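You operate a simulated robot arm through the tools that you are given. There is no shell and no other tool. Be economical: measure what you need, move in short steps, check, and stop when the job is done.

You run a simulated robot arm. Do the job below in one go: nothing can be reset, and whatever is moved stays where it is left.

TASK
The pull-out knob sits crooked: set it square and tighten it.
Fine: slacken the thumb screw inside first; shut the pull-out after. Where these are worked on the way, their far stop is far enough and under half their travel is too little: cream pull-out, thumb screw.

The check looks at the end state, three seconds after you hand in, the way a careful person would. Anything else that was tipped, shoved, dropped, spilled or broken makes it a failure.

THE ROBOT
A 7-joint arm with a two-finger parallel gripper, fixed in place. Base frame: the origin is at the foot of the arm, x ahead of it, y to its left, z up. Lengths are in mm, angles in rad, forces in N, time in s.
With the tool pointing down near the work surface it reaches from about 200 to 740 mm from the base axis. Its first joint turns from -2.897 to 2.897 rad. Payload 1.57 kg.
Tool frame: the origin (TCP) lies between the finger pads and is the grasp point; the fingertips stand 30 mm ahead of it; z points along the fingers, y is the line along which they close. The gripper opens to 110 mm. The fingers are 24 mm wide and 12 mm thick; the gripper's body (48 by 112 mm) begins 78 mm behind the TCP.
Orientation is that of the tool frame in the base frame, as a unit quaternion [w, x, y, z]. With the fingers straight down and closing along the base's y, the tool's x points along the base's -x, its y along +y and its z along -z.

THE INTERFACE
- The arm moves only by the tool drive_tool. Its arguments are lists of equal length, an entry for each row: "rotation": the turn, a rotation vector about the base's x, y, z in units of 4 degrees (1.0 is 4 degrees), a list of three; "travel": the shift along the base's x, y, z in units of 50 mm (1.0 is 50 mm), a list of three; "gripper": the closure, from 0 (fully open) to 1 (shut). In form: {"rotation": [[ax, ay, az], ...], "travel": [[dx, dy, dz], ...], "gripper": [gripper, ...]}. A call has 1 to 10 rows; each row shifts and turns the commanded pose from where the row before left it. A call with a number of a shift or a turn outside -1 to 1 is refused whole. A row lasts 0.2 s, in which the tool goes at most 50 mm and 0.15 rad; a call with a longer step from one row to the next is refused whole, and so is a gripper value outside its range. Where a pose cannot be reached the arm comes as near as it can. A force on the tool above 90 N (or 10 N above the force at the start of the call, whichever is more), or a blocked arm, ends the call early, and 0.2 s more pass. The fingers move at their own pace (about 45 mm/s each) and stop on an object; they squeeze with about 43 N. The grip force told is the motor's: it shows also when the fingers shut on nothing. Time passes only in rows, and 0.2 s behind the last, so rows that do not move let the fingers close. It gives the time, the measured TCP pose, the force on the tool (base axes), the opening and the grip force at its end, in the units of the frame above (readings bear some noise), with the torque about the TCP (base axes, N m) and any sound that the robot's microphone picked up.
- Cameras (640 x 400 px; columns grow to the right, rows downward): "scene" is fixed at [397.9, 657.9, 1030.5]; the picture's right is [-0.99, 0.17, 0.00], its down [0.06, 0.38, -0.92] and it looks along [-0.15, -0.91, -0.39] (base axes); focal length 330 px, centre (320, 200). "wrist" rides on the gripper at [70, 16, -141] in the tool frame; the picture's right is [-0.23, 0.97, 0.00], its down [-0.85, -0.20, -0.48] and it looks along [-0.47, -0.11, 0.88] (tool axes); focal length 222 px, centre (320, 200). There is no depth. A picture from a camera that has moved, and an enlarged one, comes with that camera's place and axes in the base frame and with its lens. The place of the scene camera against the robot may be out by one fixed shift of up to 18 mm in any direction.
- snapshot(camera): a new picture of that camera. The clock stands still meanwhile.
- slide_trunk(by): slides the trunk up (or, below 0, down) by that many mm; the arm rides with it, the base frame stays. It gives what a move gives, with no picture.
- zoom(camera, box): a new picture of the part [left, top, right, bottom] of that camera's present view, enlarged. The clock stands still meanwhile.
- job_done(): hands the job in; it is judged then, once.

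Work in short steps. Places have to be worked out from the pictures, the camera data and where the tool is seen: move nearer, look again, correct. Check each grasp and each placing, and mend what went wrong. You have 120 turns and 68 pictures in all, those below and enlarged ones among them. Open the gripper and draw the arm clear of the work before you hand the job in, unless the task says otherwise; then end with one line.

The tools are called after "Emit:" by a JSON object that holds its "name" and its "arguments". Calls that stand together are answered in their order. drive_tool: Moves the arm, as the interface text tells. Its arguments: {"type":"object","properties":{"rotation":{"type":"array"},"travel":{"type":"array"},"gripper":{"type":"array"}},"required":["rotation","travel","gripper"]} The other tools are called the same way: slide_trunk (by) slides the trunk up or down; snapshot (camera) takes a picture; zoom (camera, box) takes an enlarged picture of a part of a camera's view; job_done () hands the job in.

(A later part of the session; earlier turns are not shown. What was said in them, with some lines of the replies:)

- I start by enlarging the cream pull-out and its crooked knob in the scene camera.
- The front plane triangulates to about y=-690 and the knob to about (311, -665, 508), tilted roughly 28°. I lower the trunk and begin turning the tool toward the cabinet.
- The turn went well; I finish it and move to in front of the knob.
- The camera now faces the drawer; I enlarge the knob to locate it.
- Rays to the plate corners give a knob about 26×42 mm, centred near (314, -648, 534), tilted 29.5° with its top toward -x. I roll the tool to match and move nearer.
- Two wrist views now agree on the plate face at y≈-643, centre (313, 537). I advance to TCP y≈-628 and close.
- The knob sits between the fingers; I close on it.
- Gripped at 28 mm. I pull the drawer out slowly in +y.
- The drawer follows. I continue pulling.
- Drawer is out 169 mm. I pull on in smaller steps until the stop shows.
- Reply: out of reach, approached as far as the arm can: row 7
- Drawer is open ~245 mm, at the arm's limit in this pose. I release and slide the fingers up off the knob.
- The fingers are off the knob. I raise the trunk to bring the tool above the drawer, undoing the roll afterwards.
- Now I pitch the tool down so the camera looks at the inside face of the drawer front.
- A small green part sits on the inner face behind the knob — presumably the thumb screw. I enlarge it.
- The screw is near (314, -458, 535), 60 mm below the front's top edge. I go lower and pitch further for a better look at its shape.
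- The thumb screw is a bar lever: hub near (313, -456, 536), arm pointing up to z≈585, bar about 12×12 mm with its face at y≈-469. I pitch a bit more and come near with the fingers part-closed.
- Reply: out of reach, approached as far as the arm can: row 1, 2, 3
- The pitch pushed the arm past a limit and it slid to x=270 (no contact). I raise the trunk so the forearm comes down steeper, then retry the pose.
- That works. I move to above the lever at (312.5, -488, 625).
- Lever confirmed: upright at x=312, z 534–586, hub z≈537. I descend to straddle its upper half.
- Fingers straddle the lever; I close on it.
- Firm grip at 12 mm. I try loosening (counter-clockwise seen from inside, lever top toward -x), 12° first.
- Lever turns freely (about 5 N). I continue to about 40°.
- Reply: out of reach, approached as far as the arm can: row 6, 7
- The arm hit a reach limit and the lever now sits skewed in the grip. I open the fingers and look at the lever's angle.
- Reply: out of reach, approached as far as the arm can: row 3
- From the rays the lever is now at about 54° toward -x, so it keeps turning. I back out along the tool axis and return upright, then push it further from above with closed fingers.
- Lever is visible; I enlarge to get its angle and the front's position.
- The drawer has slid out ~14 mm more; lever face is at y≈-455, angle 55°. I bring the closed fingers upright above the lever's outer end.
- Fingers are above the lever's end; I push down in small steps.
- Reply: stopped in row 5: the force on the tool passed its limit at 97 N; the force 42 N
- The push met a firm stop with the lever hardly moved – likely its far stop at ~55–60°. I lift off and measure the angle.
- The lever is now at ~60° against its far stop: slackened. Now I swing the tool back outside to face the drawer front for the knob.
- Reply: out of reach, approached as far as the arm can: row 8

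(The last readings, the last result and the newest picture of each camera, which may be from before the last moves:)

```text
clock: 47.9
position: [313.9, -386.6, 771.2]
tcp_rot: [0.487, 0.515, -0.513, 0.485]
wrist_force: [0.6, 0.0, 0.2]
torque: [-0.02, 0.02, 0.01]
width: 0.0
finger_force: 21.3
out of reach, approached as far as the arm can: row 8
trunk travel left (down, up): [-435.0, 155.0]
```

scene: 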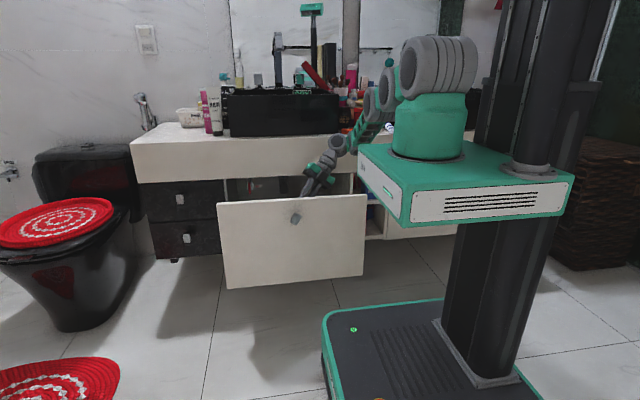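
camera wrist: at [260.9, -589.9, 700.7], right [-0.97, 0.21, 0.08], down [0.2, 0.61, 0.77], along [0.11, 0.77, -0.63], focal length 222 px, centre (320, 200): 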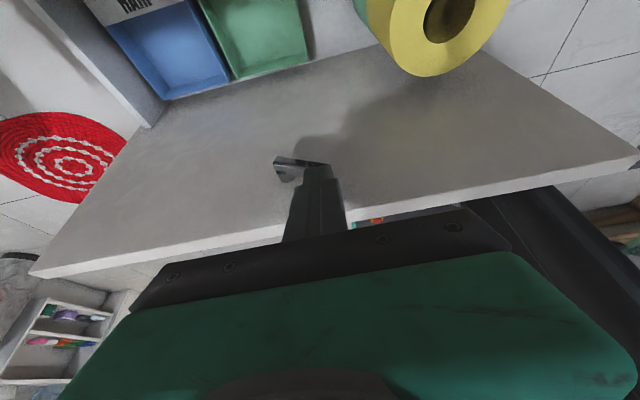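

The tips need to be farther out before going below the front's top edge. I lower the trunk part way and move +y.

Emit:
{"name": "slide_trunk", "arguments": {"by": -115}}

Emit:
{"name": "drive_tool", "arguments": {"rotation": [[0, 0, 0], [0, 0, 0], [0, 0, 0], [0, 0, 0]], "travel": [[0, 0.2, 0], [0, 0.2, 0], [0, 0.2, 0], [0, 0, 0]], "gripper": [1, 1, 1, 1]}}

Emit:
{"name": "snapshot", "arguments": {"camera": "wrist"}}

```text
clock: 49.3
position: [314.3, -385.5, 655.8]
tcp_rot: [0.486, 0.515, -0.512, 0.486]
wrist_force: [-0.2, 0.5, -1.0]
torque: [-0.01, -0.02, 0.01]
width: 0.0
finger_force: 20.9
trunk travel left (down, up): [-320.0, 270.0]
```

```text
clock: 50.3
position: [315.4, -371.4, 657.3]
tcp_rot: [0.482, 0.519, -0.514, 0.483]
wrist_force: [-0.1, 0.1, -0.1]
torque: [0.0, 0.0, -0.01]
width: 0.0
finger_force: 21.4
out of reach, approached as far as the arm can: row 2, 3
trunk travel left (down, up): [-320.0, 270.0]
```

```text
31 pictures are left
camera wrist: at [300.3, -235.7, 736.8], right [-0.97, 0.01, -0.22], down [0.2, 0.54, -0.82], along [0.11, -0.84, -0.53], focal length 222 px, centre (320, 200)
```

wrist: 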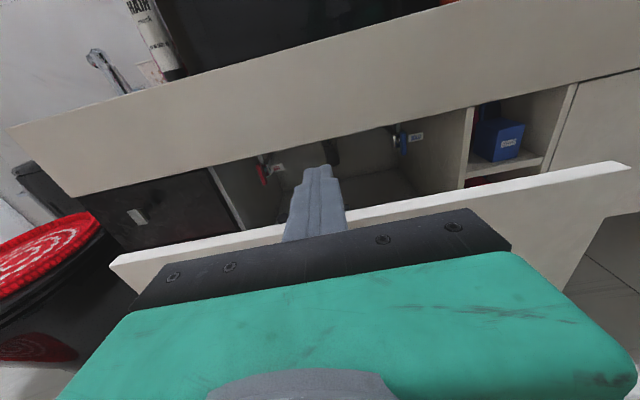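

The front spans roughly y -422…-403, too near for a horizontal approach. I instead use a pitched (~50°) grip from front-above: rotate, back off, and open to 60 mm.

Emit:
{"name": "drive_tool", "arguments": {"rotation": [[1, 0, 0], [1, 0, 0], [1, 0, 0], [1, 0, 0], [1, 0, 0], [1, 0, 0], [1, 0, 0], [1, 0, 0], [1, 0, 0]], "travel": [[0, 0, 0.1], [0, 0, 0.1], [0, 0, 0], [0, 0, 0], [0, 0.1, 0], [0, 0.1, 0], [0, 0.1, 0], [0, 0.1, 0], [0, 0.2, 0]], "gripper": [1, 1, 0.45, 0.45, 0.45, 0.45, 0.45, 0.45, 0.45]}}

Emit:
{"name": "drive_tool", "arguments": {"rotation": [[0, -1, 0], [0, -1, 0], [0, -1, 0], [0, -1, 0], [0, -1, 0], [0, -1, 0], [0, -1, 0], [0, -0.4, 0]], "travel": [[0, 0, 0], [0, 0, 0], [0, 0, 0], [0, 0, 0], [0, 0, 0], [0, 0, 0], [0, 0, 0], [0, 0, 0]], "gripper": [0.45, 0.45, 0.45, 0.45, 0.45, 0.45, 0.45, 0.45]}}

Emit:
{"name": "snapshot", "arguments": {"camera": "wrist"}}

```text
clock: 52.3
position: [316.3, -343.0, 666.5]
tcp_rot: [0.303, 0.64, -0.638, 0.302]
wrist_force: [-0.3, 0.0, -0.5]
torque: [0.01, -0.01, 0.0]
width: 60.8
finger_force: 0.1
trunk travel left (down, up): [-320.0, 270.0]
```

```text
clock: 54.1
position: [316.9, -344.0, 666.6]
tcp_rot: [-0.13, -0.541, 0.694, -0.456]
wrist_force: [0.1, -0.4, 0.7]
torque: [0.03, -0.02, -0.02]
width: 60.4
finger_force: 0.0
trunk travel left (down, up): [-320.0, 270.0]
```

```text
30 pictures are left
camera wrist: at [231.9, -277.2, 784.0], right [-0.76, 0.14, -0.63], down [0.35, 0.91, -0.22], along [0.55, -0.39, -0.74], focal length 222 px, centre (320, 200)
```

wrist: 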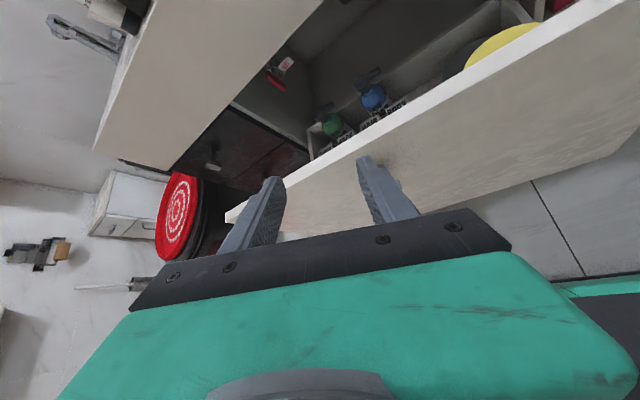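

All reachable. I lower in front of the drawer, staying well out, to see the knob.

Emit:
{"name": "drive_tool", "arguments": {"rotation": [[0, 0, 0], [0, 0, 0], [0, 0, 0], [0, 0, 0]], "travel": [[0, 0.3, -0.3], [-0.3, 0.3, -0.4], [-0.3, 0, -0.4], [0, 0, 0]], "gripper": [0.45, 0.45, 0.45, 0.45]}}

Emit:
{"name": "snapshot", "arguments": {"camera": "wrist"}}

```text
clock: 55.1
position: [289.5, -315.6, 614.4]
tcp_rot: [-0.128, -0.539, 0.693, -0.461]
wrist_force: [0.0, -0.1, 0.6]
torque: [-0.03, -0.02, 0.0]
width: 60.3
finger_force: 0.1
trunk travel left (down, up): [-320.0, 270.0]
```

```text
29 pictures are left
camera wrist: at [205.4, -248.6, 730.5], right [-0.76, 0.14, -0.64], down [0.35, 0.91, -0.22], along [0.55, -0.39, -0.74], focal length 222 px, centre (320, 200)
```

wrist: 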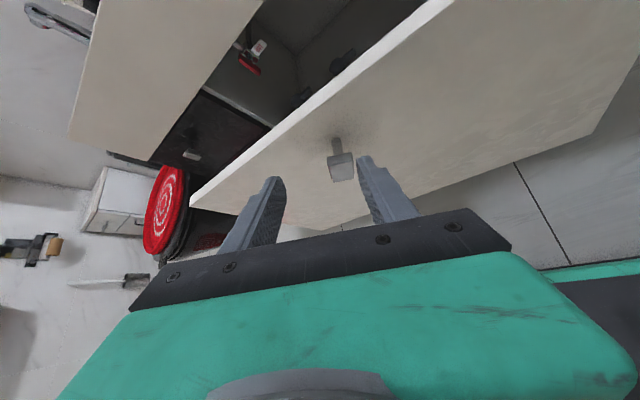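

Emit:
{"name": "zoom", "arguments": {"camera": "wrist", "box": [270, 110, 398, 190]}}

```text
5.00 times, centred on (334, 150) of wrist
camera zoom: at [205.4, -248.6, 730.5], right [-0.76, 0.14, -0.64], down [0.35, 0.91, -0.22], along [0.55, -0.39, -0.74], focal length 1111 px, centre (250, 450)
```

zoom: 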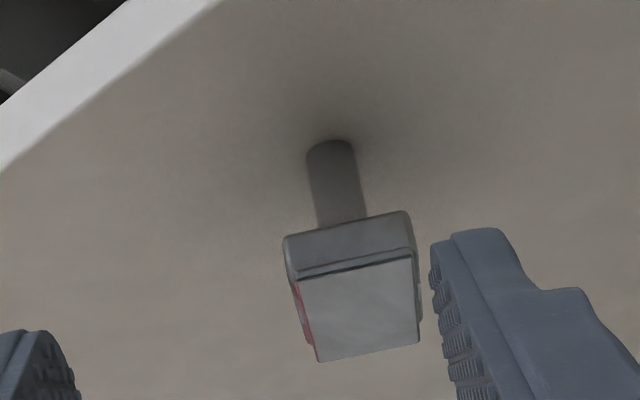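

The plate face is at y≈-371 (front ≈ -413). I move to a pre-point then along the tool axis to straddle the plate.

Emit:
{"name": "drive_tool", "arguments": {"rotation": [[0, 0, 0], [0, 0, 0], [0, 0, 0], [0, 0, 0], [0, 0, 0]], "travel": [[0.06, -0.2, -0.48], [0.06, -0.19, -0.47], [0.125, -0.31, -0.22], [0.125, -0.31, -0.22], [0, 0, 0]], "gripper": [0.45, 0.45, 0.45, 0.45, 0.45]}}

Emit:
{"name": "zoom", "arguments": {"camera": "wrist", "box": [220, 100, 420, 225]}}

```text
clock: 56.3
position: [303.4, -364.6, 542.0]
tcp_rot: [-0.13, -0.541, 0.694, -0.456]
wrist_force: [0.6, 0.1, 0.3]
torque: [0.02, 0.02, -0.04]
width: 60.5
finger_force: 0.1
trunk travel left (down, up): [-320.0, 270.0]
```

```text
3.20 times, centred on (320, 162) of wrist
camera zoom: at [219.4, -297.7, 658.9], right [-0.76, 0.14, -0.63], down [0.35, 0.91, -0.22], along [0.55, -0.39, -0.74], focal length 711 px, centre (320, 320)
```

zoom: 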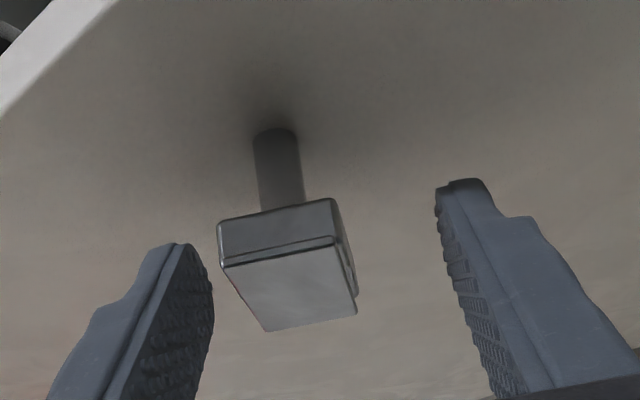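

Knob is about 7 mm off the grip centre; I correct and close gently.

Emit:
{"name": "drive_tool", "arguments": {"rotation": [[0, 0, 0], [0, 0, 0], [0, 0, 0], [0, 0, 0], [0, 0, 0], [0, 0, 0]], "travel": [[0.1, -0.04, 0.11], [0, 0, 0], [0, 0, 0], [0, 0, 0], [0, 0, 0], [0, 0, 0]], "gripper": [0.45, 0.6, 1, 1, 1, 1]}}

Emit:
{"name": "zoom", "arguments": {"camera": "wrist", "box": [220, 100, 420, 225]}}

```text
clock: 57.7
position: [308.1, -365.1, 547.7]
tcp_rot: [-0.13, -0.542, 0.694, -0.456]
wrist_force: [-7.2, 0.9, -4.9]
torque: [-0.28, 0.09, -0.28]
width: 27.8
finger_force: 38.1
trunk travel left (down, up): [-320.0, 270.0]
```

```text
3.20 times, centred on (320, 162) of wrist
camera zoom: at [223.8, -299.5, 664.1], right [-0.76, 0.14, -0.63], down [0.35, 0.91, -0.22], along [0.54, -0.38, -0.75], focal length 711 px, centre (320, 320)
```

zoom: 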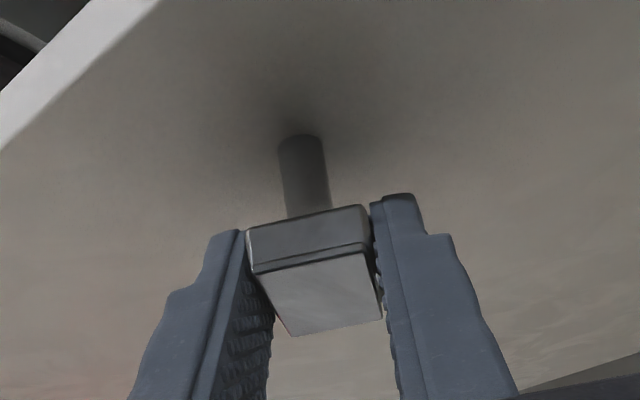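

Gripped at 27.8 mm. I turn the knob +29.5° about y, about the knob axis.

Emit:
{"name": "drive_tool", "arguments": {"rotation": [[0, 1, 0], [0, 1, 0], [0, 1, 0], [0, 1, 0], [0, 1, 0], [0, 1, 0], [0, 1, 0], [0, 0.4, 0], [0, 0, 0]], "travel": [[0.011, 0, 0.006], [0.012, 0, 0.005], [0.012, 0, 0.004], [0.012, 0, 0.003], [0.013, 0, 0.002], [0.013, 0, 0.001], [0.013, 0, 0.0005], [0.005, 0, 0], [0, 0, 0]], "gripper": [1, 1, 1, 1, 1, 1, 1, 1, 1]}}

Emit:
{"name": "zoom", "arguments": {"camera": "wrist", "box": [220, 100, 420, 225]}}

```text
clock: 59.7
position: [311.9, -364.9, 549.3]
tcp_rot: [0.304, 0.64, -0.638, 0.3]
wrist_force: [-28.2, -0.5, -12.3]
torque: [-0.86, 0.2, -0.23]
width: 27.8
finger_force: 38.1
trunk travel left (down, up): [-320.0, 270.0]
```

```text
3.20 times, centred on (320, 162) of wrist
camera zoom: at [297.1, -299.3, 691.9], right [-0.98, 0.14, -0.17], down [0.2, 0.91, -0.36], along [0.1, -0.38, -0.92], focal length 711 px, centre (320, 320)
```

zoom: 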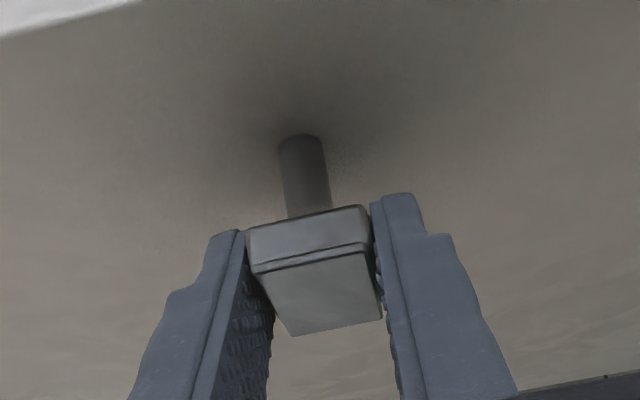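

The knob turned with the tool; side force suggests I'm ~2–3 mm too far +x. I relieve it, then release and check squareness.

Emit:
{"name": "drive_tool", "arguments": {"rotation": [[0, 0, 0], [0, 0, 0]], "travel": [[-0.04, 0, -0.015], [0, 0, 0]], "gripper": [1, 1]}}

Emit:
{"name": "drive_tool", "arguments": {"rotation": [[0, 0, 0], [0, 0, 0], [0, 0, 0], [0, 0, 0], [0, 0, 0]], "travel": [[0, 0, 0], [0, 0, 0], [0, 0, 0], [0, 0.3, 0.25], [0, 0.3, 0.25]], "gripper": [0.8, 0.6, 0.45, 0.45, 0.45]}}

Emit:
{"name": "zoom", "arguments": {"camera": "wrist", "box": [240, 90, 400, 190]}}

Emit:
{"name": "zoom", "arguments": {"camera": "scene", "box": [200, 160, 400, 285]}}

```text
clock: 60.3
position: [311.7, -365.0, 547.3]
tcp_rot: [0.303, 0.64, -0.639, 0.302]
wrist_force: [-22.4, 1.6, -5.1]
torque: [1.25, 0.16, -0.32]
width: 28.0
finger_force: 38.5
trunk travel left (down, up): [-320.0, 270.0]
```

```text
clock: 61.5
position: [312.0, -336.2, 572.7]
tcp_rot: [0.302, 0.64, -0.638, 0.303]
wrist_force: [0.1, 0.4, 0.0]
torque: [0.04, -0.01, -0.04]
width: 60.8
finger_force: 0.1
trunk travel left (down, up): [-320.0, 270.0]
```

```text
4.00 times, centred on (320, 140) of wrist
camera zoom: at [296.7, -269.4, 716.0], right [-0.97, 0.14, -0.17], down [0.2, 0.91, -0.36], along [0.11, -0.38, -0.92], focal length 888 px, centre (320, 440)
```

zoom: 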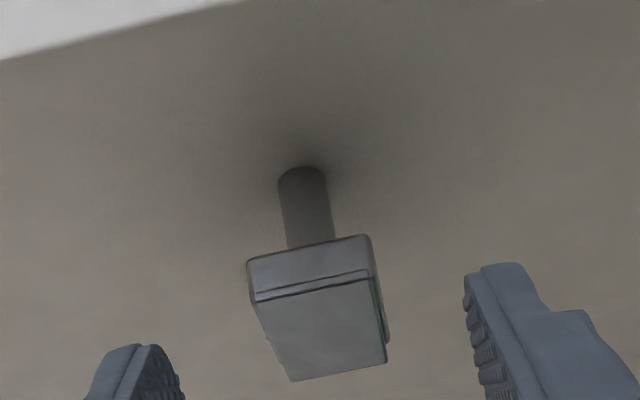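

```text
3.20 times, centred on (300, 222) of scene
camera zoom: at [397.9, 657.9, 1030.5], right [-0.99, 0.17, 0.0], down [0.06, 0.38, -0.92], along [-0.15, -0.91, -0.39], focal length 1054 px, centre (384, 128)
```

zoom: 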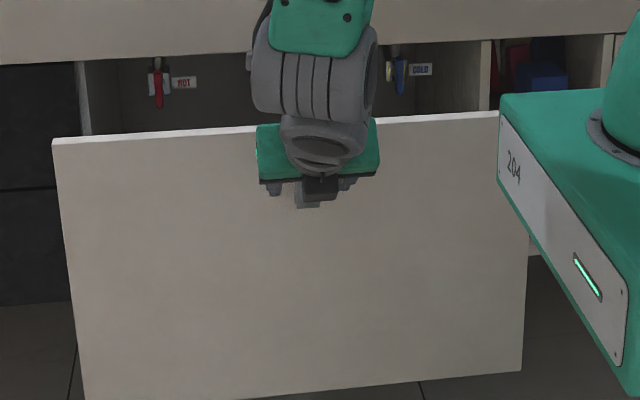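

The ray check gives the knob within ~1–2° of square. I take a bigger enlargement for a finer measure.

Emit:
{"name": "zoom", "arguments": {"camera": "wrist", "box": [296, 144, 344, 174]}}

```text
13.33 times, centred on (320, 159) of wrist
camera zoom: at [296.7, -269.4, 716.0], right [-0.97, 0.14, -0.17], down [0.2, 0.91, -0.36], along [0.11, -0.38, -0.92], focal length 2962 px, centre (320, 747)
```

zoom: 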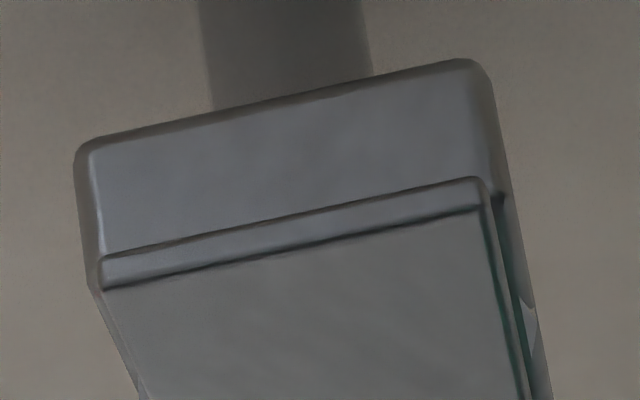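

Residual lean measures ~1.5° in the original direction. I regrip and turn a further ~1.6°.

Emit:
{"name": "drive_tool", "arguments": {"rotation": [[0, 0, 0], [0, 0, 0], [0, 0, 0], [0, 0, 0], [0, 0, 0], [0, 0, 0], [0, 0.2, 0], [0, 0.2, 0], [0, 0, 0]], "travel": [[0, -0.3, -0.25], [-0.01, -0.28, -0.25], [0, 0, 0], [0, 0, 0], [0, 0, 0], [0, 0, 0], [0, 0, 0], [0, 0, 0], [0, 0, 0]], "gripper": [0.45, 0.45, 0.6, 0.8, 1, 1, 1, 1, 1]}}

Emit:
{"name": "drive_tool", "arguments": {"rotation": [[0, 0, 0], [0, 0, 0], [0, 0, 0], [0, 0, 0], [0, 0, 0]], "travel": [[0, 0, 0], [0, 0, 0], [0, 0, 0], [0, 0.3, 0.25], [0, 0.3, 0.25]], "gripper": [0.8, 0.6, 0.45, 0.45, 0.45]}}

Emit:
{"name": "zoom", "arguments": {"camera": "wrist", "box": [290, 140, 354, 180]}}

```text
clock: 63.5
position: [312.2, -364.8, 547.3]
tcp_rot: [0.312, 0.644, -0.634, 0.293]
wrist_force: [4.0, 0.4, -3.0]
torque: [0.15, -0.03, 0.02]
width: 28.0
finger_force: 37.7
trunk travel left (down, up): [-320.0, 270.0]
```

```text
clock: 64.7
position: [310.8, -333.3, 573.1]
tcp_rot: [0.312, 0.644, -0.634, 0.294]
wrist_force: [0.0, -0.1, 0.1]
torque: [0.01, 0.01, 0.04]
width: 60.7
finger_force: 0.1
trunk travel left (down, up): [-320.0, 270.0]
```

```text
10.00 times, centred on (322, 160) of wrist
camera zoom: at [300.0, -268.0, 717.4], right [-0.98, 0.14, -0.15], down [0.19, 0.91, -0.37], along [0.08, -0.38, -0.92], focal length 2221 px, centre (300, 600)
```

zoom: 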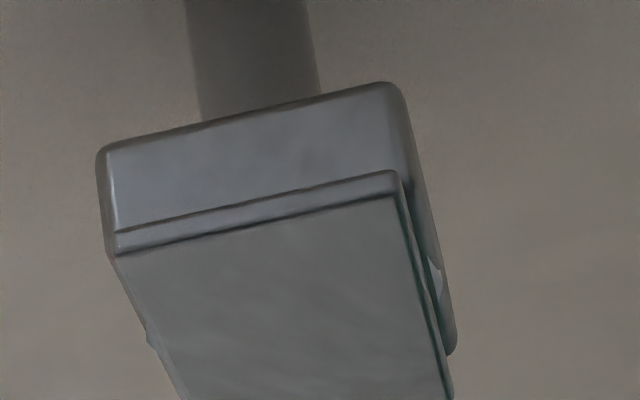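

Measurements now straddle zero (within ~1°): the knob is square. Next I nudge the drawer in ~20 mm (beside the knob, closed fingers) so the lever is in comfortable reach.

Emit:
{"name": "drive_tool", "arguments": {"rotation": [[0, 0, 0], [0, 0, 0], [0, 0, 0], [0, 0, 0], [0, 0, 0], [0, 0, 0], [0, 0, 0], [0, 0, 0]], "travel": [[0, 0, 0.38], [0.34, 0, 0], [0.34, 0, 0], [0, -0.3, 0], [0, -0.4, 0], [0, -0.3, 0], [0, -0.2, 0], [0, -0.16, 0]], "gripper": [1, 1, 1, 1, 1, 1, 1, 1]}}

Emit:
{"name": "snapshot", "arguments": {"camera": "wrist"}}

```text
clock: 66.5
position: [346.7, -402.8, 593.0]
tcp_rot: [0.312, 0.644, -0.634, 0.293]
wrist_force: [-0.1, -1.1, -0.3]
torque: [0.0, 0.0, -0.03]
width: 0.0
finger_force: 21.3
trunk travel left (down, up): [-320.0, 270.0]
```

```text
20 pictures are left
camera wrist: at [334.4, -336.9, 736.3], right [-0.98, 0.14, -0.15], down [0.19, 0.91, -0.37], along [0.08, -0.39, -0.92], focal length 222 px, centre (320, 200)
```

wrist: 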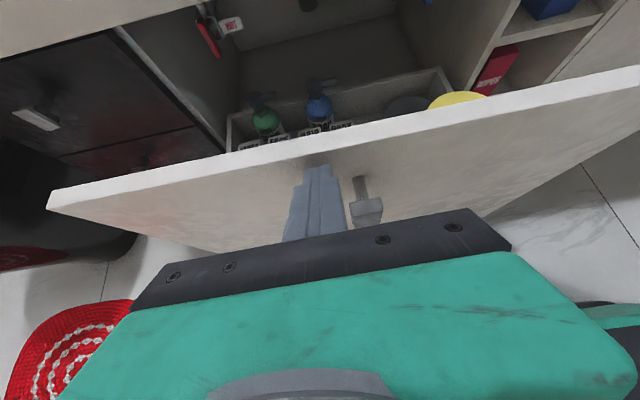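

Drawer pushed in lightly. I back off, raise the trunk, and swing the tool over into the drawer again.

Emit:
{"name": "drive_tool", "arguments": {"rotation": [[0, 0, 0], [0, 0, 0]], "travel": [[0, 0.3, 0.2], [0, 0.2, 0.4]], "gripper": [1, 1]}}

Emit:
{"name": "slide_trunk", "arguments": {"by": 115}}

Emit:
{"name": "drive_tool", "arguments": {"rotation": [[1, -0.4, 0], [1, 0, 0], [1, 0, 0], [1, 0, 0], [1, 0, 0], [1, 0, 0], [1, 0, 0], [1, 0, 0], [1, 0, 0], [1, 0, 0]], "travel": [[-0.14, -0.2, 0], [-0.14, -0.2, 0], [-0.14, -0.2, 0], [-0.14, -0.2, 0], [-0.14, -0.2, 0], [0, -0.2, 0], [0, -0.2, 0], [0, -0.2, 0], [0, -0.2, 0], [0, 0, 0]], "gripper": [1, 1, 1, 1, 1, 1, 1, 1, 1, 1]}}

Emit:
{"name": "drive_tool", "arguments": {"rotation": [[1, 0, 0], [1, 0, 0], [1, 0, 0], [1, 0, 0], [1, 0, 0], [1, 0, 0], [1, 0, 0], [1, 0, 0], [0.7, 0, 0]], "travel": [[0, -0.05, 0], [0, -0.05, 0], [0, -0.05, 0], [0, -0.05, 0], [0, -0.05, 0], [0, 0, -0.2], [0, 0, -0.2], [0, 0, -0.2], [0, 0, -0.2]], "gripper": [1, 1, 1, 1, 1, 0.45, 0.45, 0.45, 0.45]}}

```text
clock: 67.1
position: [345.6, -377.1, 622.0]
tcp_rot: [0.312, 0.644, -0.634, 0.294]
wrist_force: [0.4, 0.3, 0.3]
torque: [0.0, 0.0, 0.02]
width: 0.0
finger_force: 21.5
trunk travel left (down, up): [-320.0, 270.0]
```

```text
clock: 68.6
position: [344.6, -378.3, 737.4]
tcp_rot: [0.312, 0.645, -0.633, 0.294]
wrist_force: [-1.2, 0.0, 0.7]
torque: [-0.06, 0.0, -0.01]
width: 0.1
finger_force: 21.4
trunk travel left (down, up): [-435.0, 155.0]
```

```text
clock: 70.8
position: [310.6, -468.7, 736.8]
tcp_rot: [0.066, 0.705, -0.703, 0.066]
wrist_force: [0.1, 0.2, 0.0]
torque: [0.01, 0.0, -0.04]
width: 0.0
finger_force: 21.0
trunk travel left (down, up): [-435.0, 155.0]
```

```text
clock: 72.8
position: [310.4, -479.6, 698.0]
tcp_rot: [-0.149, 0.692, -0.691, -0.147]
wrist_force: [0.3, 0.6, -0.1]
torque: [0.0, 0.01, -0.02]
width: 60.5
finger_force: 0.1
trunk travel left (down, up): [-435.0, 155.0]
```

Now tilt -30° and move to a pre-point up-left of the lever.

Emit:
{"name": "drive_tool", "arguments": {"rotation": [[0, -1, 0], [0, -1, 0], [0, -1, 0], [0, -1, 0], [0, -1, 0], [0, -1, 0], [0, -1, 0], [0, -0.5, 0], [0, 0, 0]], "travel": [[-0.15, -0.04, -0.21], [-0.15, -0.05, -0.21], [-0.15, -0.05, -0.21], [-0.15, -0.05, -0.21], [-0.15, -0.05, -0.22], [-0.15, -0.05, -0.22], [-0.15, -0.05, -0.22], [-0.15, -0.02, -0.22], [0, 0, 0]], "gripper": [0.45, 0.45, 0.45, 0.45, 0.45, 0.45, 0.45, 0.45, 0.45]}}

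Emit:
{"name": "snapshot", "arguments": {"camera": "wrist"}}

Emit:
{"name": "zoom", "arguments": {"camera": "wrist", "box": [220, 70, 420, 195]}}

```text
clock: 74.8
position: [245.5, -485.5, 611.4]
tcp_rot: [-0.321, 0.708, -0.628, 0.039]
wrist_force: [0.4, -0.4, -0.8]
torque: [0.02, 0.01, 0.0]
width: 60.7
finger_force: 0.0
out of reach, approached as far as the arm can: row 7, 8
trunk travel left (down, up): [-435.0, 155.0]
```

```text
19 pictures are left
camera wrist: at [182.2, -606.2, 691.0], right [-0.89, 0.2, -0.41], down [-0.22, 0.59, 0.78], along [0.4, 0.78, -0.48], focal length 222 px, centre (320, 200)
```

wrist: 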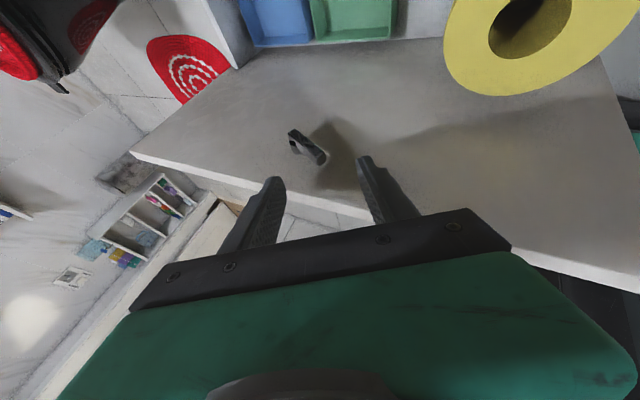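

```text
3.20 times, centred on (320, 132) of wrist
camera zoom: at [182.2, -606.2, 691.0], right [-0.89, 0.2, -0.41], down [-0.22, 0.59, 0.78], along [0.4, 0.78, -0.48], focal length 711 px, centre (320, 416)
```

zoom: 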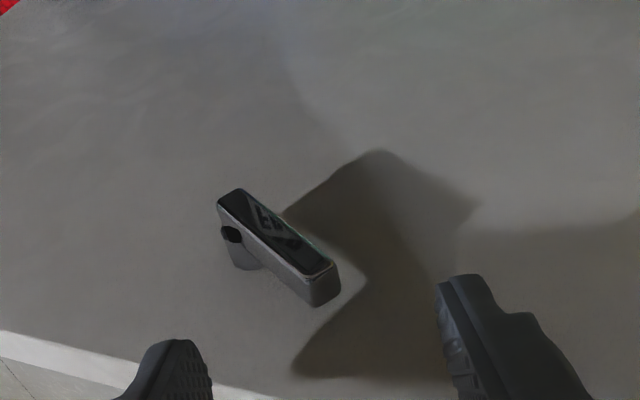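

Lever is at ~61°, face at y≈-473. I advance along the tool axis to straddle it, then close, which should also bring it toward the finger axis.

Emit:
{"name": "drive_tool", "arguments": {"rotation": [[0, 0, 0], [0, 0, 0], [0, 0, 0], [0, 0, 0]], "travel": [[0.19, 0.04, -0.27], [0.19, 0.05, -0.27], [0.2, 0.05, -0.28], [0, 0, 0]], "gripper": [0.45, 0.45, 0.45, 0.45]}}

Emit:
{"name": "zoom", "arguments": {"camera": "wrist", "box": [220, 100, 420, 225]}}

```text
clock: 75.8
position: [272.5, -474.3, 570.5]
tcp_rot: [-0.321, 0.707, -0.629, 0.038]
wrist_force: [-0.5, -1.7, 1.1]
torque: [0.03, 0.01, -0.08]
width: 60.3
finger_force: 0.1
out of reach, approached as far as the arm can: row 3
trunk travel left (down, up): [-435.0, 155.0]
```

```text
3.20 times, centred on (320, 162) of wrist
camera zoom: at [208.7, -595.6, 649.8], right [-0.89, 0.21, -0.41], down [-0.22, 0.59, 0.78], along [0.4, 0.78, -0.48], focal length 711 px, centre (320, 320)
```

zoom: 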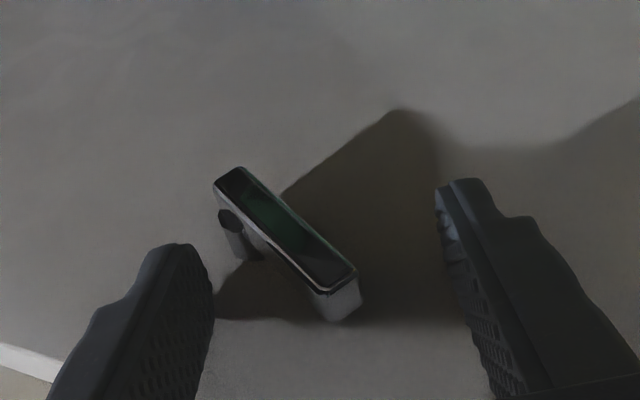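

The lever is between the fingers; I close.

Emit:
{"name": "drive_tool", "arguments": {"rotation": [[0, 0, 0], [0, 0, 0], [0, 0, 0], [0, 0, 0], [0, 0, 0]], "travel": [[0, 0, 0], [0, 0, 0], [0, 0, 0], [0, 0, 0], [0, 0, 0]], "gripper": [0.6, 0.8, 1, 1, 1]}}

Emit:
{"name": "zoom", "arguments": {"camera": "wrist", "box": [220, 100, 420, 225]}}

```text
clock: 77.0
position: [274.3, -476.2, 572.4]
tcp_rot: [-0.32, 0.709, -0.627, 0.041]
wrist_force: [22.7, 0.0, 22.9]
torque: [0.0, -1.66, -0.25]
width: 26.2
finger_force: 36.5
trunk travel left (down, up): [-435.0, 155.0]
```

```text
3.20 times, centred on (320, 162) of wrist
camera zoom: at [210.5, -595.7, 652.9], right [-0.89, 0.2, -0.41], down [-0.23, 0.59, 0.77], along [0.4, 0.78, -0.48], focal length 711 px, centre (320, 320)
```

zoom: 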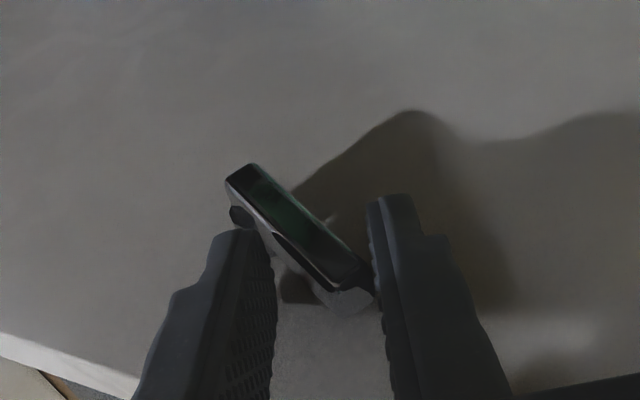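

The lever is pinched askew. I shift the tool along the arc without rotating so the outer finger swings the lever into line with the fingers.

Emit:
{"name": "drive_tool", "arguments": {"rotation": [[0, 0, 0], [0, 0, 0], [0, 0, 0], [0, 0, 0], [0, 0, 0]], "travel": [[0.05, 0, 0.06], [0.06, 0, 0.06], [0.07, 0, 0.05], [0.07, 0, 0.04], [0, 0, 0]], "gripper": [1, 1, 1, 1, 1]}}

Emit:
{"name": "zoom", "arguments": {"camera": "wrist", "box": [220, 100, 420, 225]}}

```text
clock: 78.2
position: [286.3, -475.5, 582.3]
tcp_rot: [-0.321, 0.708, -0.628, 0.04]
wrist_force: [13.7, -1.0, 29.1]
torque: [0.29, -1.31, -0.1]
width: 12.4
finger_force: 29.3
trunk travel left (down, up): [-435.0, 155.0]
```

```text
3.20 times, centred on (320, 162) of wrist
camera zoom: at [221.9, -595.1, 661.9], right [-0.89, 0.2, -0.41], down [-0.23, 0.59, 0.78], along [0.4, 0.78, -0.48], focal length 711 px, centre (320, 320)
```

zoom: 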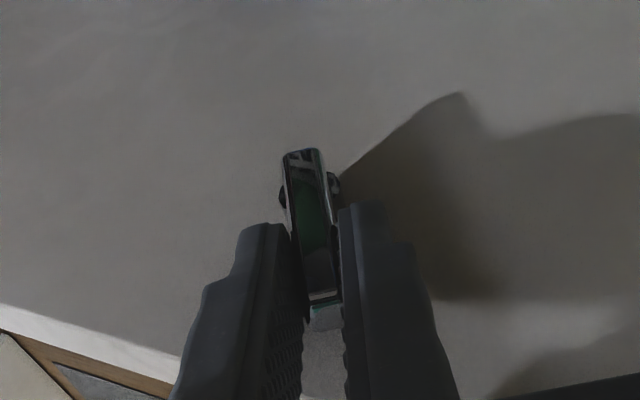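

The lever is now aligned in the grip. I swing it back upright about the hub.

Emit:
{"name": "drive_tool", "arguments": {"rotation": [[0, 1, 0], [0, 1, 0], [0, 1, 0], [0, 1, 0], [0, 1, 0], [0, 1, 0], [0, 1, 0], [0, 0.5, 0]], "travel": [[0.064, 0, 0.034], [0.066, 0, 0.03], [0.068, 0, 0.025], [0.07, 0, 0.02], [0.071, 0, 0.015], [0.072, 0, 0.01], [0.0725, 0, 0.005], [0.036, 0, 0]], "gripper": [1, 1, 1, 1, 1, 1, 1, 1]}}

```text
clock: 80.0
position: [310.5, -474.9, 588.3]
tcp_rot: [-0.148, 0.692, -0.691, -0.147]
wrist_force: [15.3, 0.1, 17.2]
torque: [-0.12, -0.73, -0.24]
width: 11.8
finger_force: 29.4
trunk travel left (down, up): [-435.0, 155.0]
```

Upright again. I press a few degrees further to feel the tight stop.

Emit:
{"name": "drive_tool", "arguments": {"rotation": [[0, 1, 0], [0, 0.5, 0], [0, 0, 0]], "travel": [[0.0725, 0, 0], [0.036, 0, 0], [0, 0, 0]], "gripper": [1, 1, 1]}}

Emit:
{"name": "zoom", "arguments": {"camera": "wrist", "box": [220, 100, 420, 225]}}

```text
clock: 80.8
position: [314.0, -474.1, 588.2]
tcp_rot: [0.112, -0.683, 0.698, 0.184]
wrist_force: [-19.1, -1.2, 9.0]
torque: [-0.6, -0.48, 0.22]
width: 14.0
finger_force: 30.7
trunk travel left (down, up): [-435.0, 155.0]
```

```text
3.20 times, centred on (320, 162) of wrist
camera zoom: at [309.1, -594.8, 689.1], right [-0.96, 0.21, 0.19], down [0.28, 0.58, 0.76], along [0.04, 0.79, -0.62], focal length 711 px, centre (320, 320)
```

zoom: 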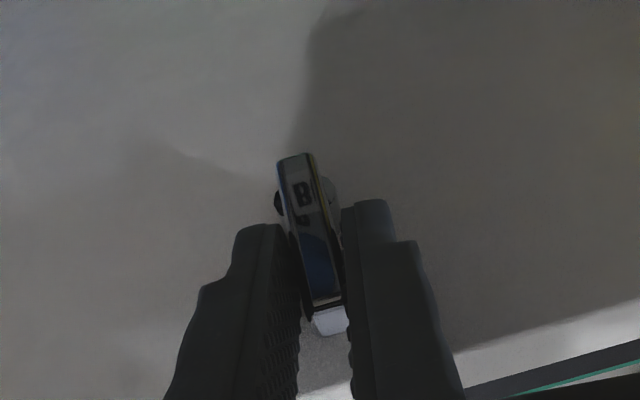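

Force reversed and the lever stays behind skewed: it is at its tight stop at ~0°. I release and retreat upward.

Emit:
{"name": "drive_tool", "arguments": {"rotation": [[0, -0.5, 0], [0, 0, 0], [0, 0, 0], [0, -0.5, 0], [0, -0.5, 0], [0, 0, 0], [0, 0, 0]], "travel": [[-0.036, 0, 0], [0, 0, 0], [0, 0, 0], [0, -0.05, 0.3], [0, -0.05, 0.4], [0, 0, 0.5], [0, 0, 0.5]], "gripper": [0.8, 0.6, 0.45, 0.45, 0.45, 0.45, 0.45]}}

Emit:
{"name": "zoom", "arguments": {"camera": "wrist", "box": [220, 60, 420, 185]}}

```text
clock: 82.4
position: [314.8, -479.5, 671.7]
tcp_rot: [-0.149, 0.693, -0.69, -0.146]
wrist_force: [-0.8, -0.1, -0.1]
torque: [0.03, -0.01, -0.01]
width: 60.6
finger_force: 0.1
trunk travel left (down, up): [-435.0, 155.0]
```

```text
3.20 times, centred on (320, 122) of wrist
camera zoom: at [298.6, -599.9, 773.3], right [-0.97, 0.2, 0.09], down [0.2, 0.59, 0.79], along [0.11, 0.78, -0.61], focal length 711 px, centre (320, 448)
```

zoom: 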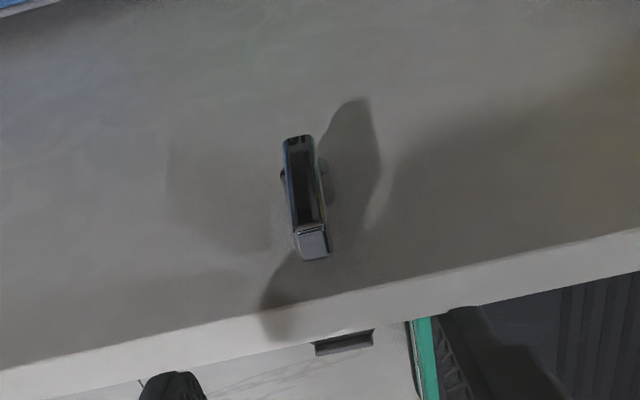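

Lever is upright and tight. Now I swing the tool back outside to shut the drawer.

Emit:
{"name": "drive_tool", "arguments": {"rotation": [[-1, 0, 0], [-1, 0, 0], [-1, 0, 0], [-1, 0, 0], [-1, 0, 0], [-1, 0, 0], [-1, 0, 0], [-1, 0, 0], [-1, 0, 0], [-1, 0, 0]], "travel": [[0.07, 0, 0.3], [0.07, 0, 0.3], [0.07, 0, 0.3], [0.07, 0, 0.3], [0.07, 0, 0.2], [0.07, 0.1, 0], [0.07, 0.2, 0], [0.07, 0.2, 0], [0.07, 0.2, 0], [0.07, 0.2, 0]], "gripper": [1, 1, 1, 1, 1, 1, 1, 1, 1, 1]}}

Emit:
{"name": "drive_tool", "arguments": {"rotation": [[-1, 0, 0], [-1, 0, 0], [-1, 0, 0], [-1, 0, 0], [-1, 0, 0], [-1, 0, 0], [-1, 0, 0], [-1, 0, 0], [-0.65, 0, 0]], "travel": [[0, 0.2, 0], [0, 0.2, 0], [0, 0.2, 0], [0, 0.2, 0], [0, 0.2, 0], [0, 0.2, 0], [0, 0.1, 0], [0, 0, 0], [0, 0, 0]], "gripper": [1, 1, 1, 1, 1, 1, 1, 1, 1]}}

Emit:
{"name": "slide_trunk", "arguments": {"by": -115}}

```text
clock: 84.6
position: [350.0, -435.1, 743.8]
tcp_rot: [0.099, 0.701, -0.699, 0.099]
wrist_force: [0.7, -0.1, -0.3]
torque: [-0.02, 0.01, 0.0]
width: 0.0
finger_force: 21.8
trunk travel left (down, up): [-435.0, 155.0]
```

```text
clock: 86.6
position: [351.1, -370.3, 743.4]
tcp_rot: [0.302, 0.641, -0.638, 0.302]
wrist_force: [0.6, -0.1, 0.3]
torque: [-0.03, 0.0, -0.02]
width: 0.0
finger_force: 21.5
trunk travel left (down, up): [-435.0, 155.0]
```

```text
clock: 88.0
position: [349.4, -371.3, 628.1]
tcp_rot: [0.303, 0.64, -0.638, 0.302]
wrist_force: [0.2, -0.2, -0.4]
torque: [-0.03, 0.02, 0.03]
width: 0.4
finger_force: 21.5
trunk travel left (down, up): [-320.0, 270.0]
```

I lower beside the knob, staying clear of the front, and check.

Emit:
{"name": "drive_tool", "arguments": {"rotation": [[0, 0, 0], [0, 0, 0], [0, 0, 0]], "travel": [[0.02, 0.1, -0.4], [0, 0, -0.4], [0, 0, -0.45]], "gripper": [1, 1, 1]}}

Emit:
{"name": "snapshot", "arguments": {"camera": "wrist"}}

```text
clock: 88.8
position: [351.4, -367.3, 566.6]
tcp_rot: [0.302, 0.641, -0.638, 0.302]
wrist_force: [0.5, 0.5, -0.5]
torque: [0.02, -0.01, 0.02]
width: 0.1
finger_force: 21.3
trunk travel left (down, up): [-320.0, 270.0]
```

```text
12 pictures are left
camera wrist: at [334.5, -300.2, 709.6], right [-0.97, 0.14, -0.17], down [0.2, 0.91, -0.36], along [0.11, -0.38, -0.92], focal length 222 px, centre (320, 200)
```

wrist: 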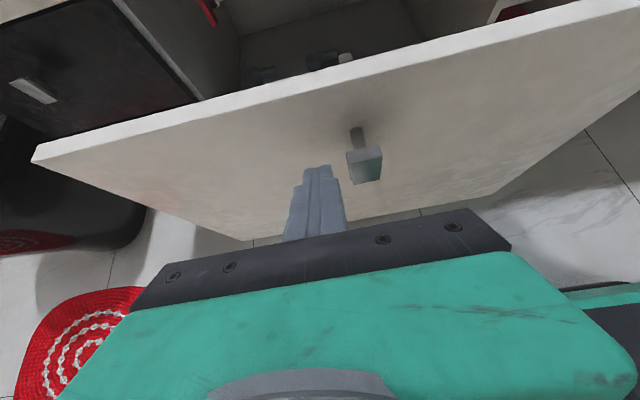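

Clear of the knob. I push the drawer in.

Emit:
{"name": "drive_tool", "arguments": {"rotation": [[0, 0, 0], [0, 0, 0], [0, 0, 0], [0, 0, 0], [0, 0, 0], [0, 0, 0], [0, 0, 0], [0, 0, 0], [0, 0, 0], [0, 0, 0]], "travel": [[0, -0.3, 0], [0, -0.25, 0], [0, -0.2, 0], [0, -0.3, 0], [0, -0.3, 0], [0, -0.3, 0], [0, -0.3, 0], [0, -0.3, 0], [0, -0.3, 0], [0, -0.3, 0]], "gripper": [1, 1, 1, 1, 1, 1, 1, 1, 1, 1]}}

Emit:
{"name": "drive_tool", "arguments": {"rotation": [[0, 0, 0], [0, 0, 0], [0, 0, 0], [0, 0, 0], [0, 0, 0], [0, 0, 0], [0, 0, 0]], "travel": [[0, -0.3, 0], [0, -0.3, 0], [0, -0.3, 0], [0, -0.3, 0], [0, -0.3, 0], [0, -0.25, 0], [0, -0.2, 0]], "gripper": [1, 1, 1, 1, 1, 1, 1]}}

Emit:
{"name": "snapshot", "arguments": {"camera": "wrist"}}

```text
clock: 91.0
position: [349.8, -508.2, 564.5]
tcp_rot: [0.302, 0.641, -0.638, 0.303]
wrist_force: [-0.1, 0.1, -0.4]
torque: [-0.01, 0.01, -0.01]
width: 0.0
finger_force: 21.1
trunk travel left (down, up): [-320.0, 270.0]
```

```text
clock: 92.6
position: [350.2, -606.5, 566.0]
tcp_rot: [0.303, 0.64, -0.638, 0.302]
wrist_force: [0.6, 0.5, -0.5]
torque: [-0.01, 0.01, 0.0]
width: 0.0
finger_force: 21.4
trunk travel left (down, up): [-320.0, 270.0]
```

```text
11 pictures are left
camera wrist: at [334.9, -540.0, 709.1], right [-0.97, 0.14, -0.17], down [0.2, 0.91, -0.36], along [0.11, -0.38, -0.92], focal length 222 px, centre (320, 200)
```

wrist: 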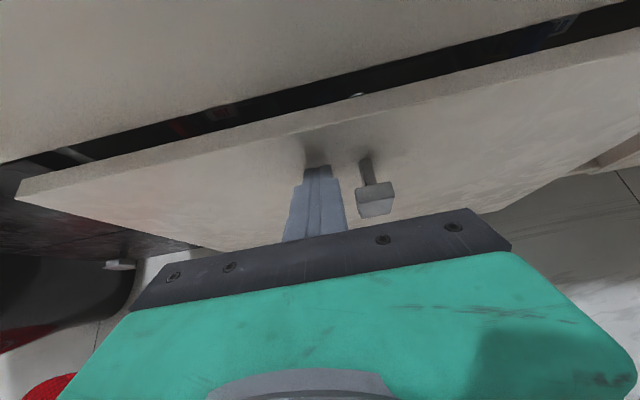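

About 35–40 mm gap remains; I push on slowly until it seats.

Emit:
{"name": "drive_tool", "arguments": {"rotation": [[0, 0, 0], [0, 0, 0], [0, 0, 0], [0, 0, 0], [0, 0, 0], [0, 0, 0], [0, 0, 0]], "travel": [[0, -0.16, 0], [0, -0.14, 0], [0, -0.1, 0], [0, -0.1, 0], [0, -0.08, 0], [0, -0.06, 0], [0, -0.04, 0]], "gripper": [1, 1, 1, 1, 1, 1, 1]}}

Emit:
{"name": "snapshot", "arguments": {"camera": "wrist"}}

```text
clock: 94.2
position: [350.5, -640.6, 564.6]
tcp_rot: [0.303, 0.641, -0.638, 0.302]
wrist_force: [0.0, 0.3, -0.1]
torque: [-0.03, -0.01, 0.01]
width: 0.0
finger_force: 21.0
trunk travel left (down, up): [-320.0, 270.0]
```

```text
10 pictures are left
camera wrist: at [335.3, -574.0, 709.7], right [-0.97, 0.14, -0.17], down [0.2, 0.91, -0.36], along [0.11, -0.38, -0.92], focal length 222 px, centre (320, 200)
```

wrist: 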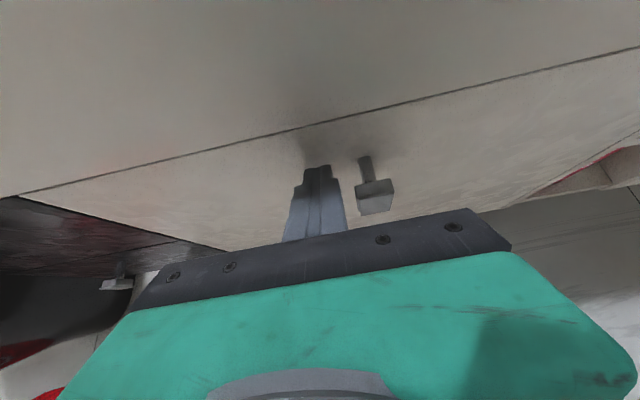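

Nearly flush. A few more small steps to feel the closed stop.

Emit:
{"name": "drive_tool", "arguments": {"rotation": [[0, 0, 0], [0, 0, 0], [0, 0, 0], [0, 0, 0]], "travel": [[0, -0.04, 0], [0, -0.04, 0], [0, -0.04, 0], [0, -0.02, 0]], "gripper": [1, 1, 1, 1]}}

```text
clock: 95.2
position: [351.3, -643.8, 564.3]
tcp_rot: [0.302, 0.641, -0.638, 0.3]
wrist_force: [-3.9, 26.9, 7.0]
torque: [0.04, -0.01, -0.1]
width: 0.0
finger_force: 21.6
trunk travel left (down, up): [-320.0, 270.0]
```

27 N against the stop: shut. I back off and inspect.

Emit:
{"name": "drive_tool", "arguments": {"rotation": [[0, 0, 0], [0, 0, 0], [0, 0, 0], [0, 0, 0], [0, 0, 0], [0, 0, 0], [0, 0, 0]], "travel": [[0, 0.2, 0], [0, 0.6, 0], [0, 0.8, 0], [0, 0.8, 0], [-0.5, 0.8, 0.5], [-0.9, 0.5, 0.5], [-0.9, 0.5, 0.5]], "gripper": [1, 1, 0.5, 0.2, 0, 0, 0]}}

Emit:
{"name": "snapshot", "arguments": {"camera": "scene"}}

Emit:
{"name": "zoom", "arguments": {"camera": "scene", "box": [260, 170, 320, 210]}}

```text
refused: row 5 steps farther than a row can; nothing moved
```

```text
9 pictures are left
```

scene: 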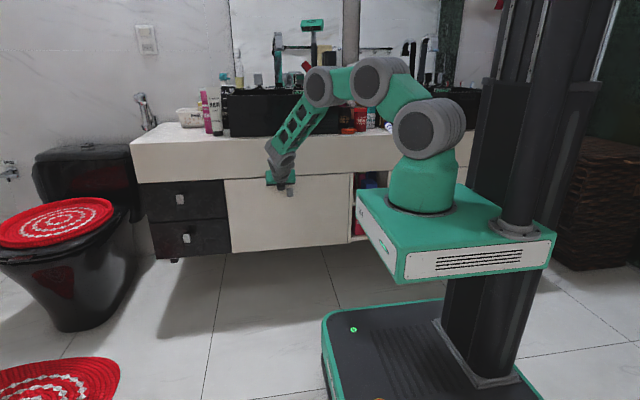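

```text
10.00 times, centred on (290, 190) of scene
camera zoom: at [397.9, 657.9, 1030.5], right [-0.99, 0.17, 0.0], down [0.06, 0.38, -0.92], along [-0.15, -0.91, -0.39], focal length 3295 px, centre (620, 300)
```

zoom: 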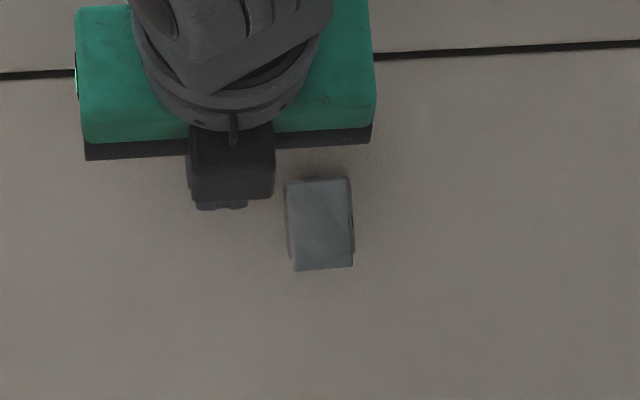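

The knob's top edge is parallel to the seam. The retreat was refused for a long row; I redo it with shorter rows.

Emit:
{"name": "drive_tool", "arguments": {"rotation": [[0, 0, 0], [0, 0, 0], [0, 0, 0], [0, 0, 0], [0, 0, 0], [0, 0, 0], [0, 0, 0], [0, 0, 0]], "travel": [[0, 0.2, 0], [0, 0.6, 0], [0, 0.8, 0], [0, 0.8, 0], [0, 0.8, 0.3], [-0.6, 0.4, 0.4], [-0.8, 0.2, 0.4], [-0.8, 0.1, 0.4]], "gripper": [1, 1, 0.5, 0.2, 0, 0, 0, 0]}}

Emit:
{"name": "snapshot", "arguments": {"camera": "scene"}}

Emit:
{"name": "zoom", "arguments": {"camera": "scene", "box": [274, 180, 306, 200]}}

```text
clock: 97.0
position: [238.6, -450.4, 641.1]
tcp_rot: [0.301, 0.642, -0.637, 0.302]
wrist_force: [0.8, -0.6, -0.7]
torque: [-0.02, 0.01, 0.04]
width: 110.0
finger_force: 0.0
trunk travel left (down, up): [-320.0, 270.0]
```

```text
7 pictures are left
```

scene: 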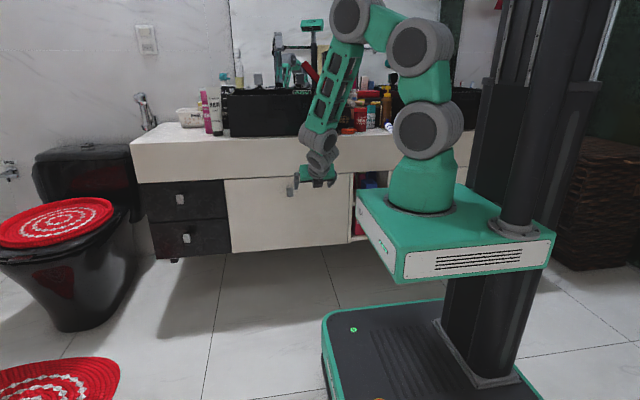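

```text
16.00 times, centred on (290, 190) of scene
camera zoom: at [397.9, 657.9, 1030.5], right [-0.99, 0.17, 0.0], down [0.06, 0.38, -0.92], along [-0.15, -0.91, -0.39], focal length 5272 px, centre (800, 360)
```

zoom: 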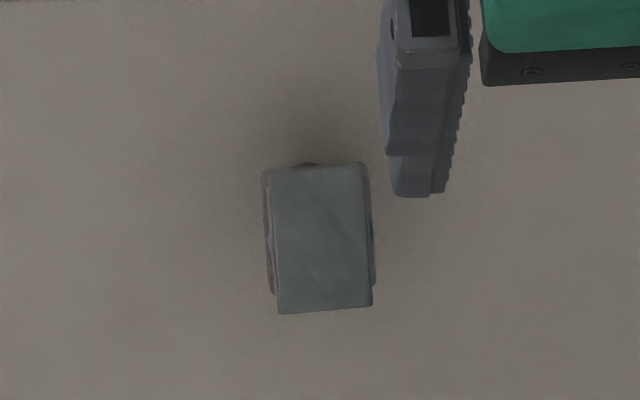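

The knob is square within about 1°, and the drawer is flush. I draw the arm a little further clear before handing in.

Emit:
{"name": "drive_tool", "arguments": {"rotation": [[0, 0, 0], [0, 0, 0], [0, 0, 0], [0, 0, 0]], "travel": [[-0.5, 0.4, 0.4], [-0.5, 0.4, 0.4], [-0.4, 0.2, 0.4], [0, 0, 0]], "gripper": [0, 0, 0, 0]}}

Emit:
{"name": "zoom", "arguments": {"camera": "scene", "box": [130, 120, 400, 280]}}

```text
clock: 98.0
position: [170.7, -400.7, 699.6]
tcp_rot: [0.303, 0.64, -0.638, 0.302]
wrist_force: [0.8, 0.7, 0.8]
torque: [0.01, 0.01, 0.0]
width: 110.0
finger_force: 0.1
trunk travel left (down, up): [-320.0, 270.0]
```

```text
2.37 times, centred on (265, 200) of scene
camera zoom: at [397.9, 657.9, 1030.5], right [-0.99, 0.17, 0.0], down [0.06, 0.38, -0.92], along [-0.15, -0.91, -0.39], focal length 781 px, centre (450, 200)
```

zoom: 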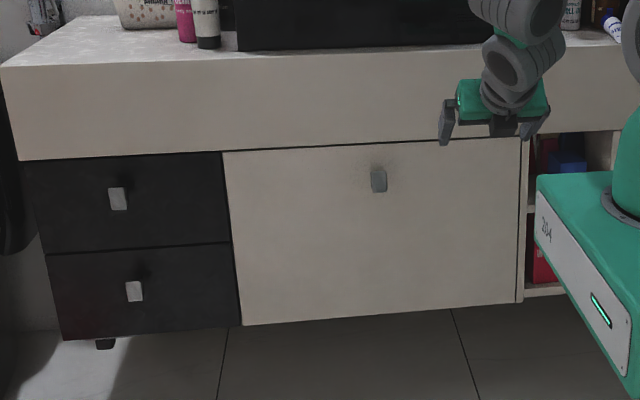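

The drawer is shut, the knob matches its neighbours, the arm is clear and nothing else was disturbed. I hand in.

Emit:
{"name": "job_done", "arguments": {}}

```text
The job is handed in.
```

The knob is square to within about 1°. Its thumb screw was slackened to its far stop and tightened again, and the cream pull-out is shut with the arm drawn clear.
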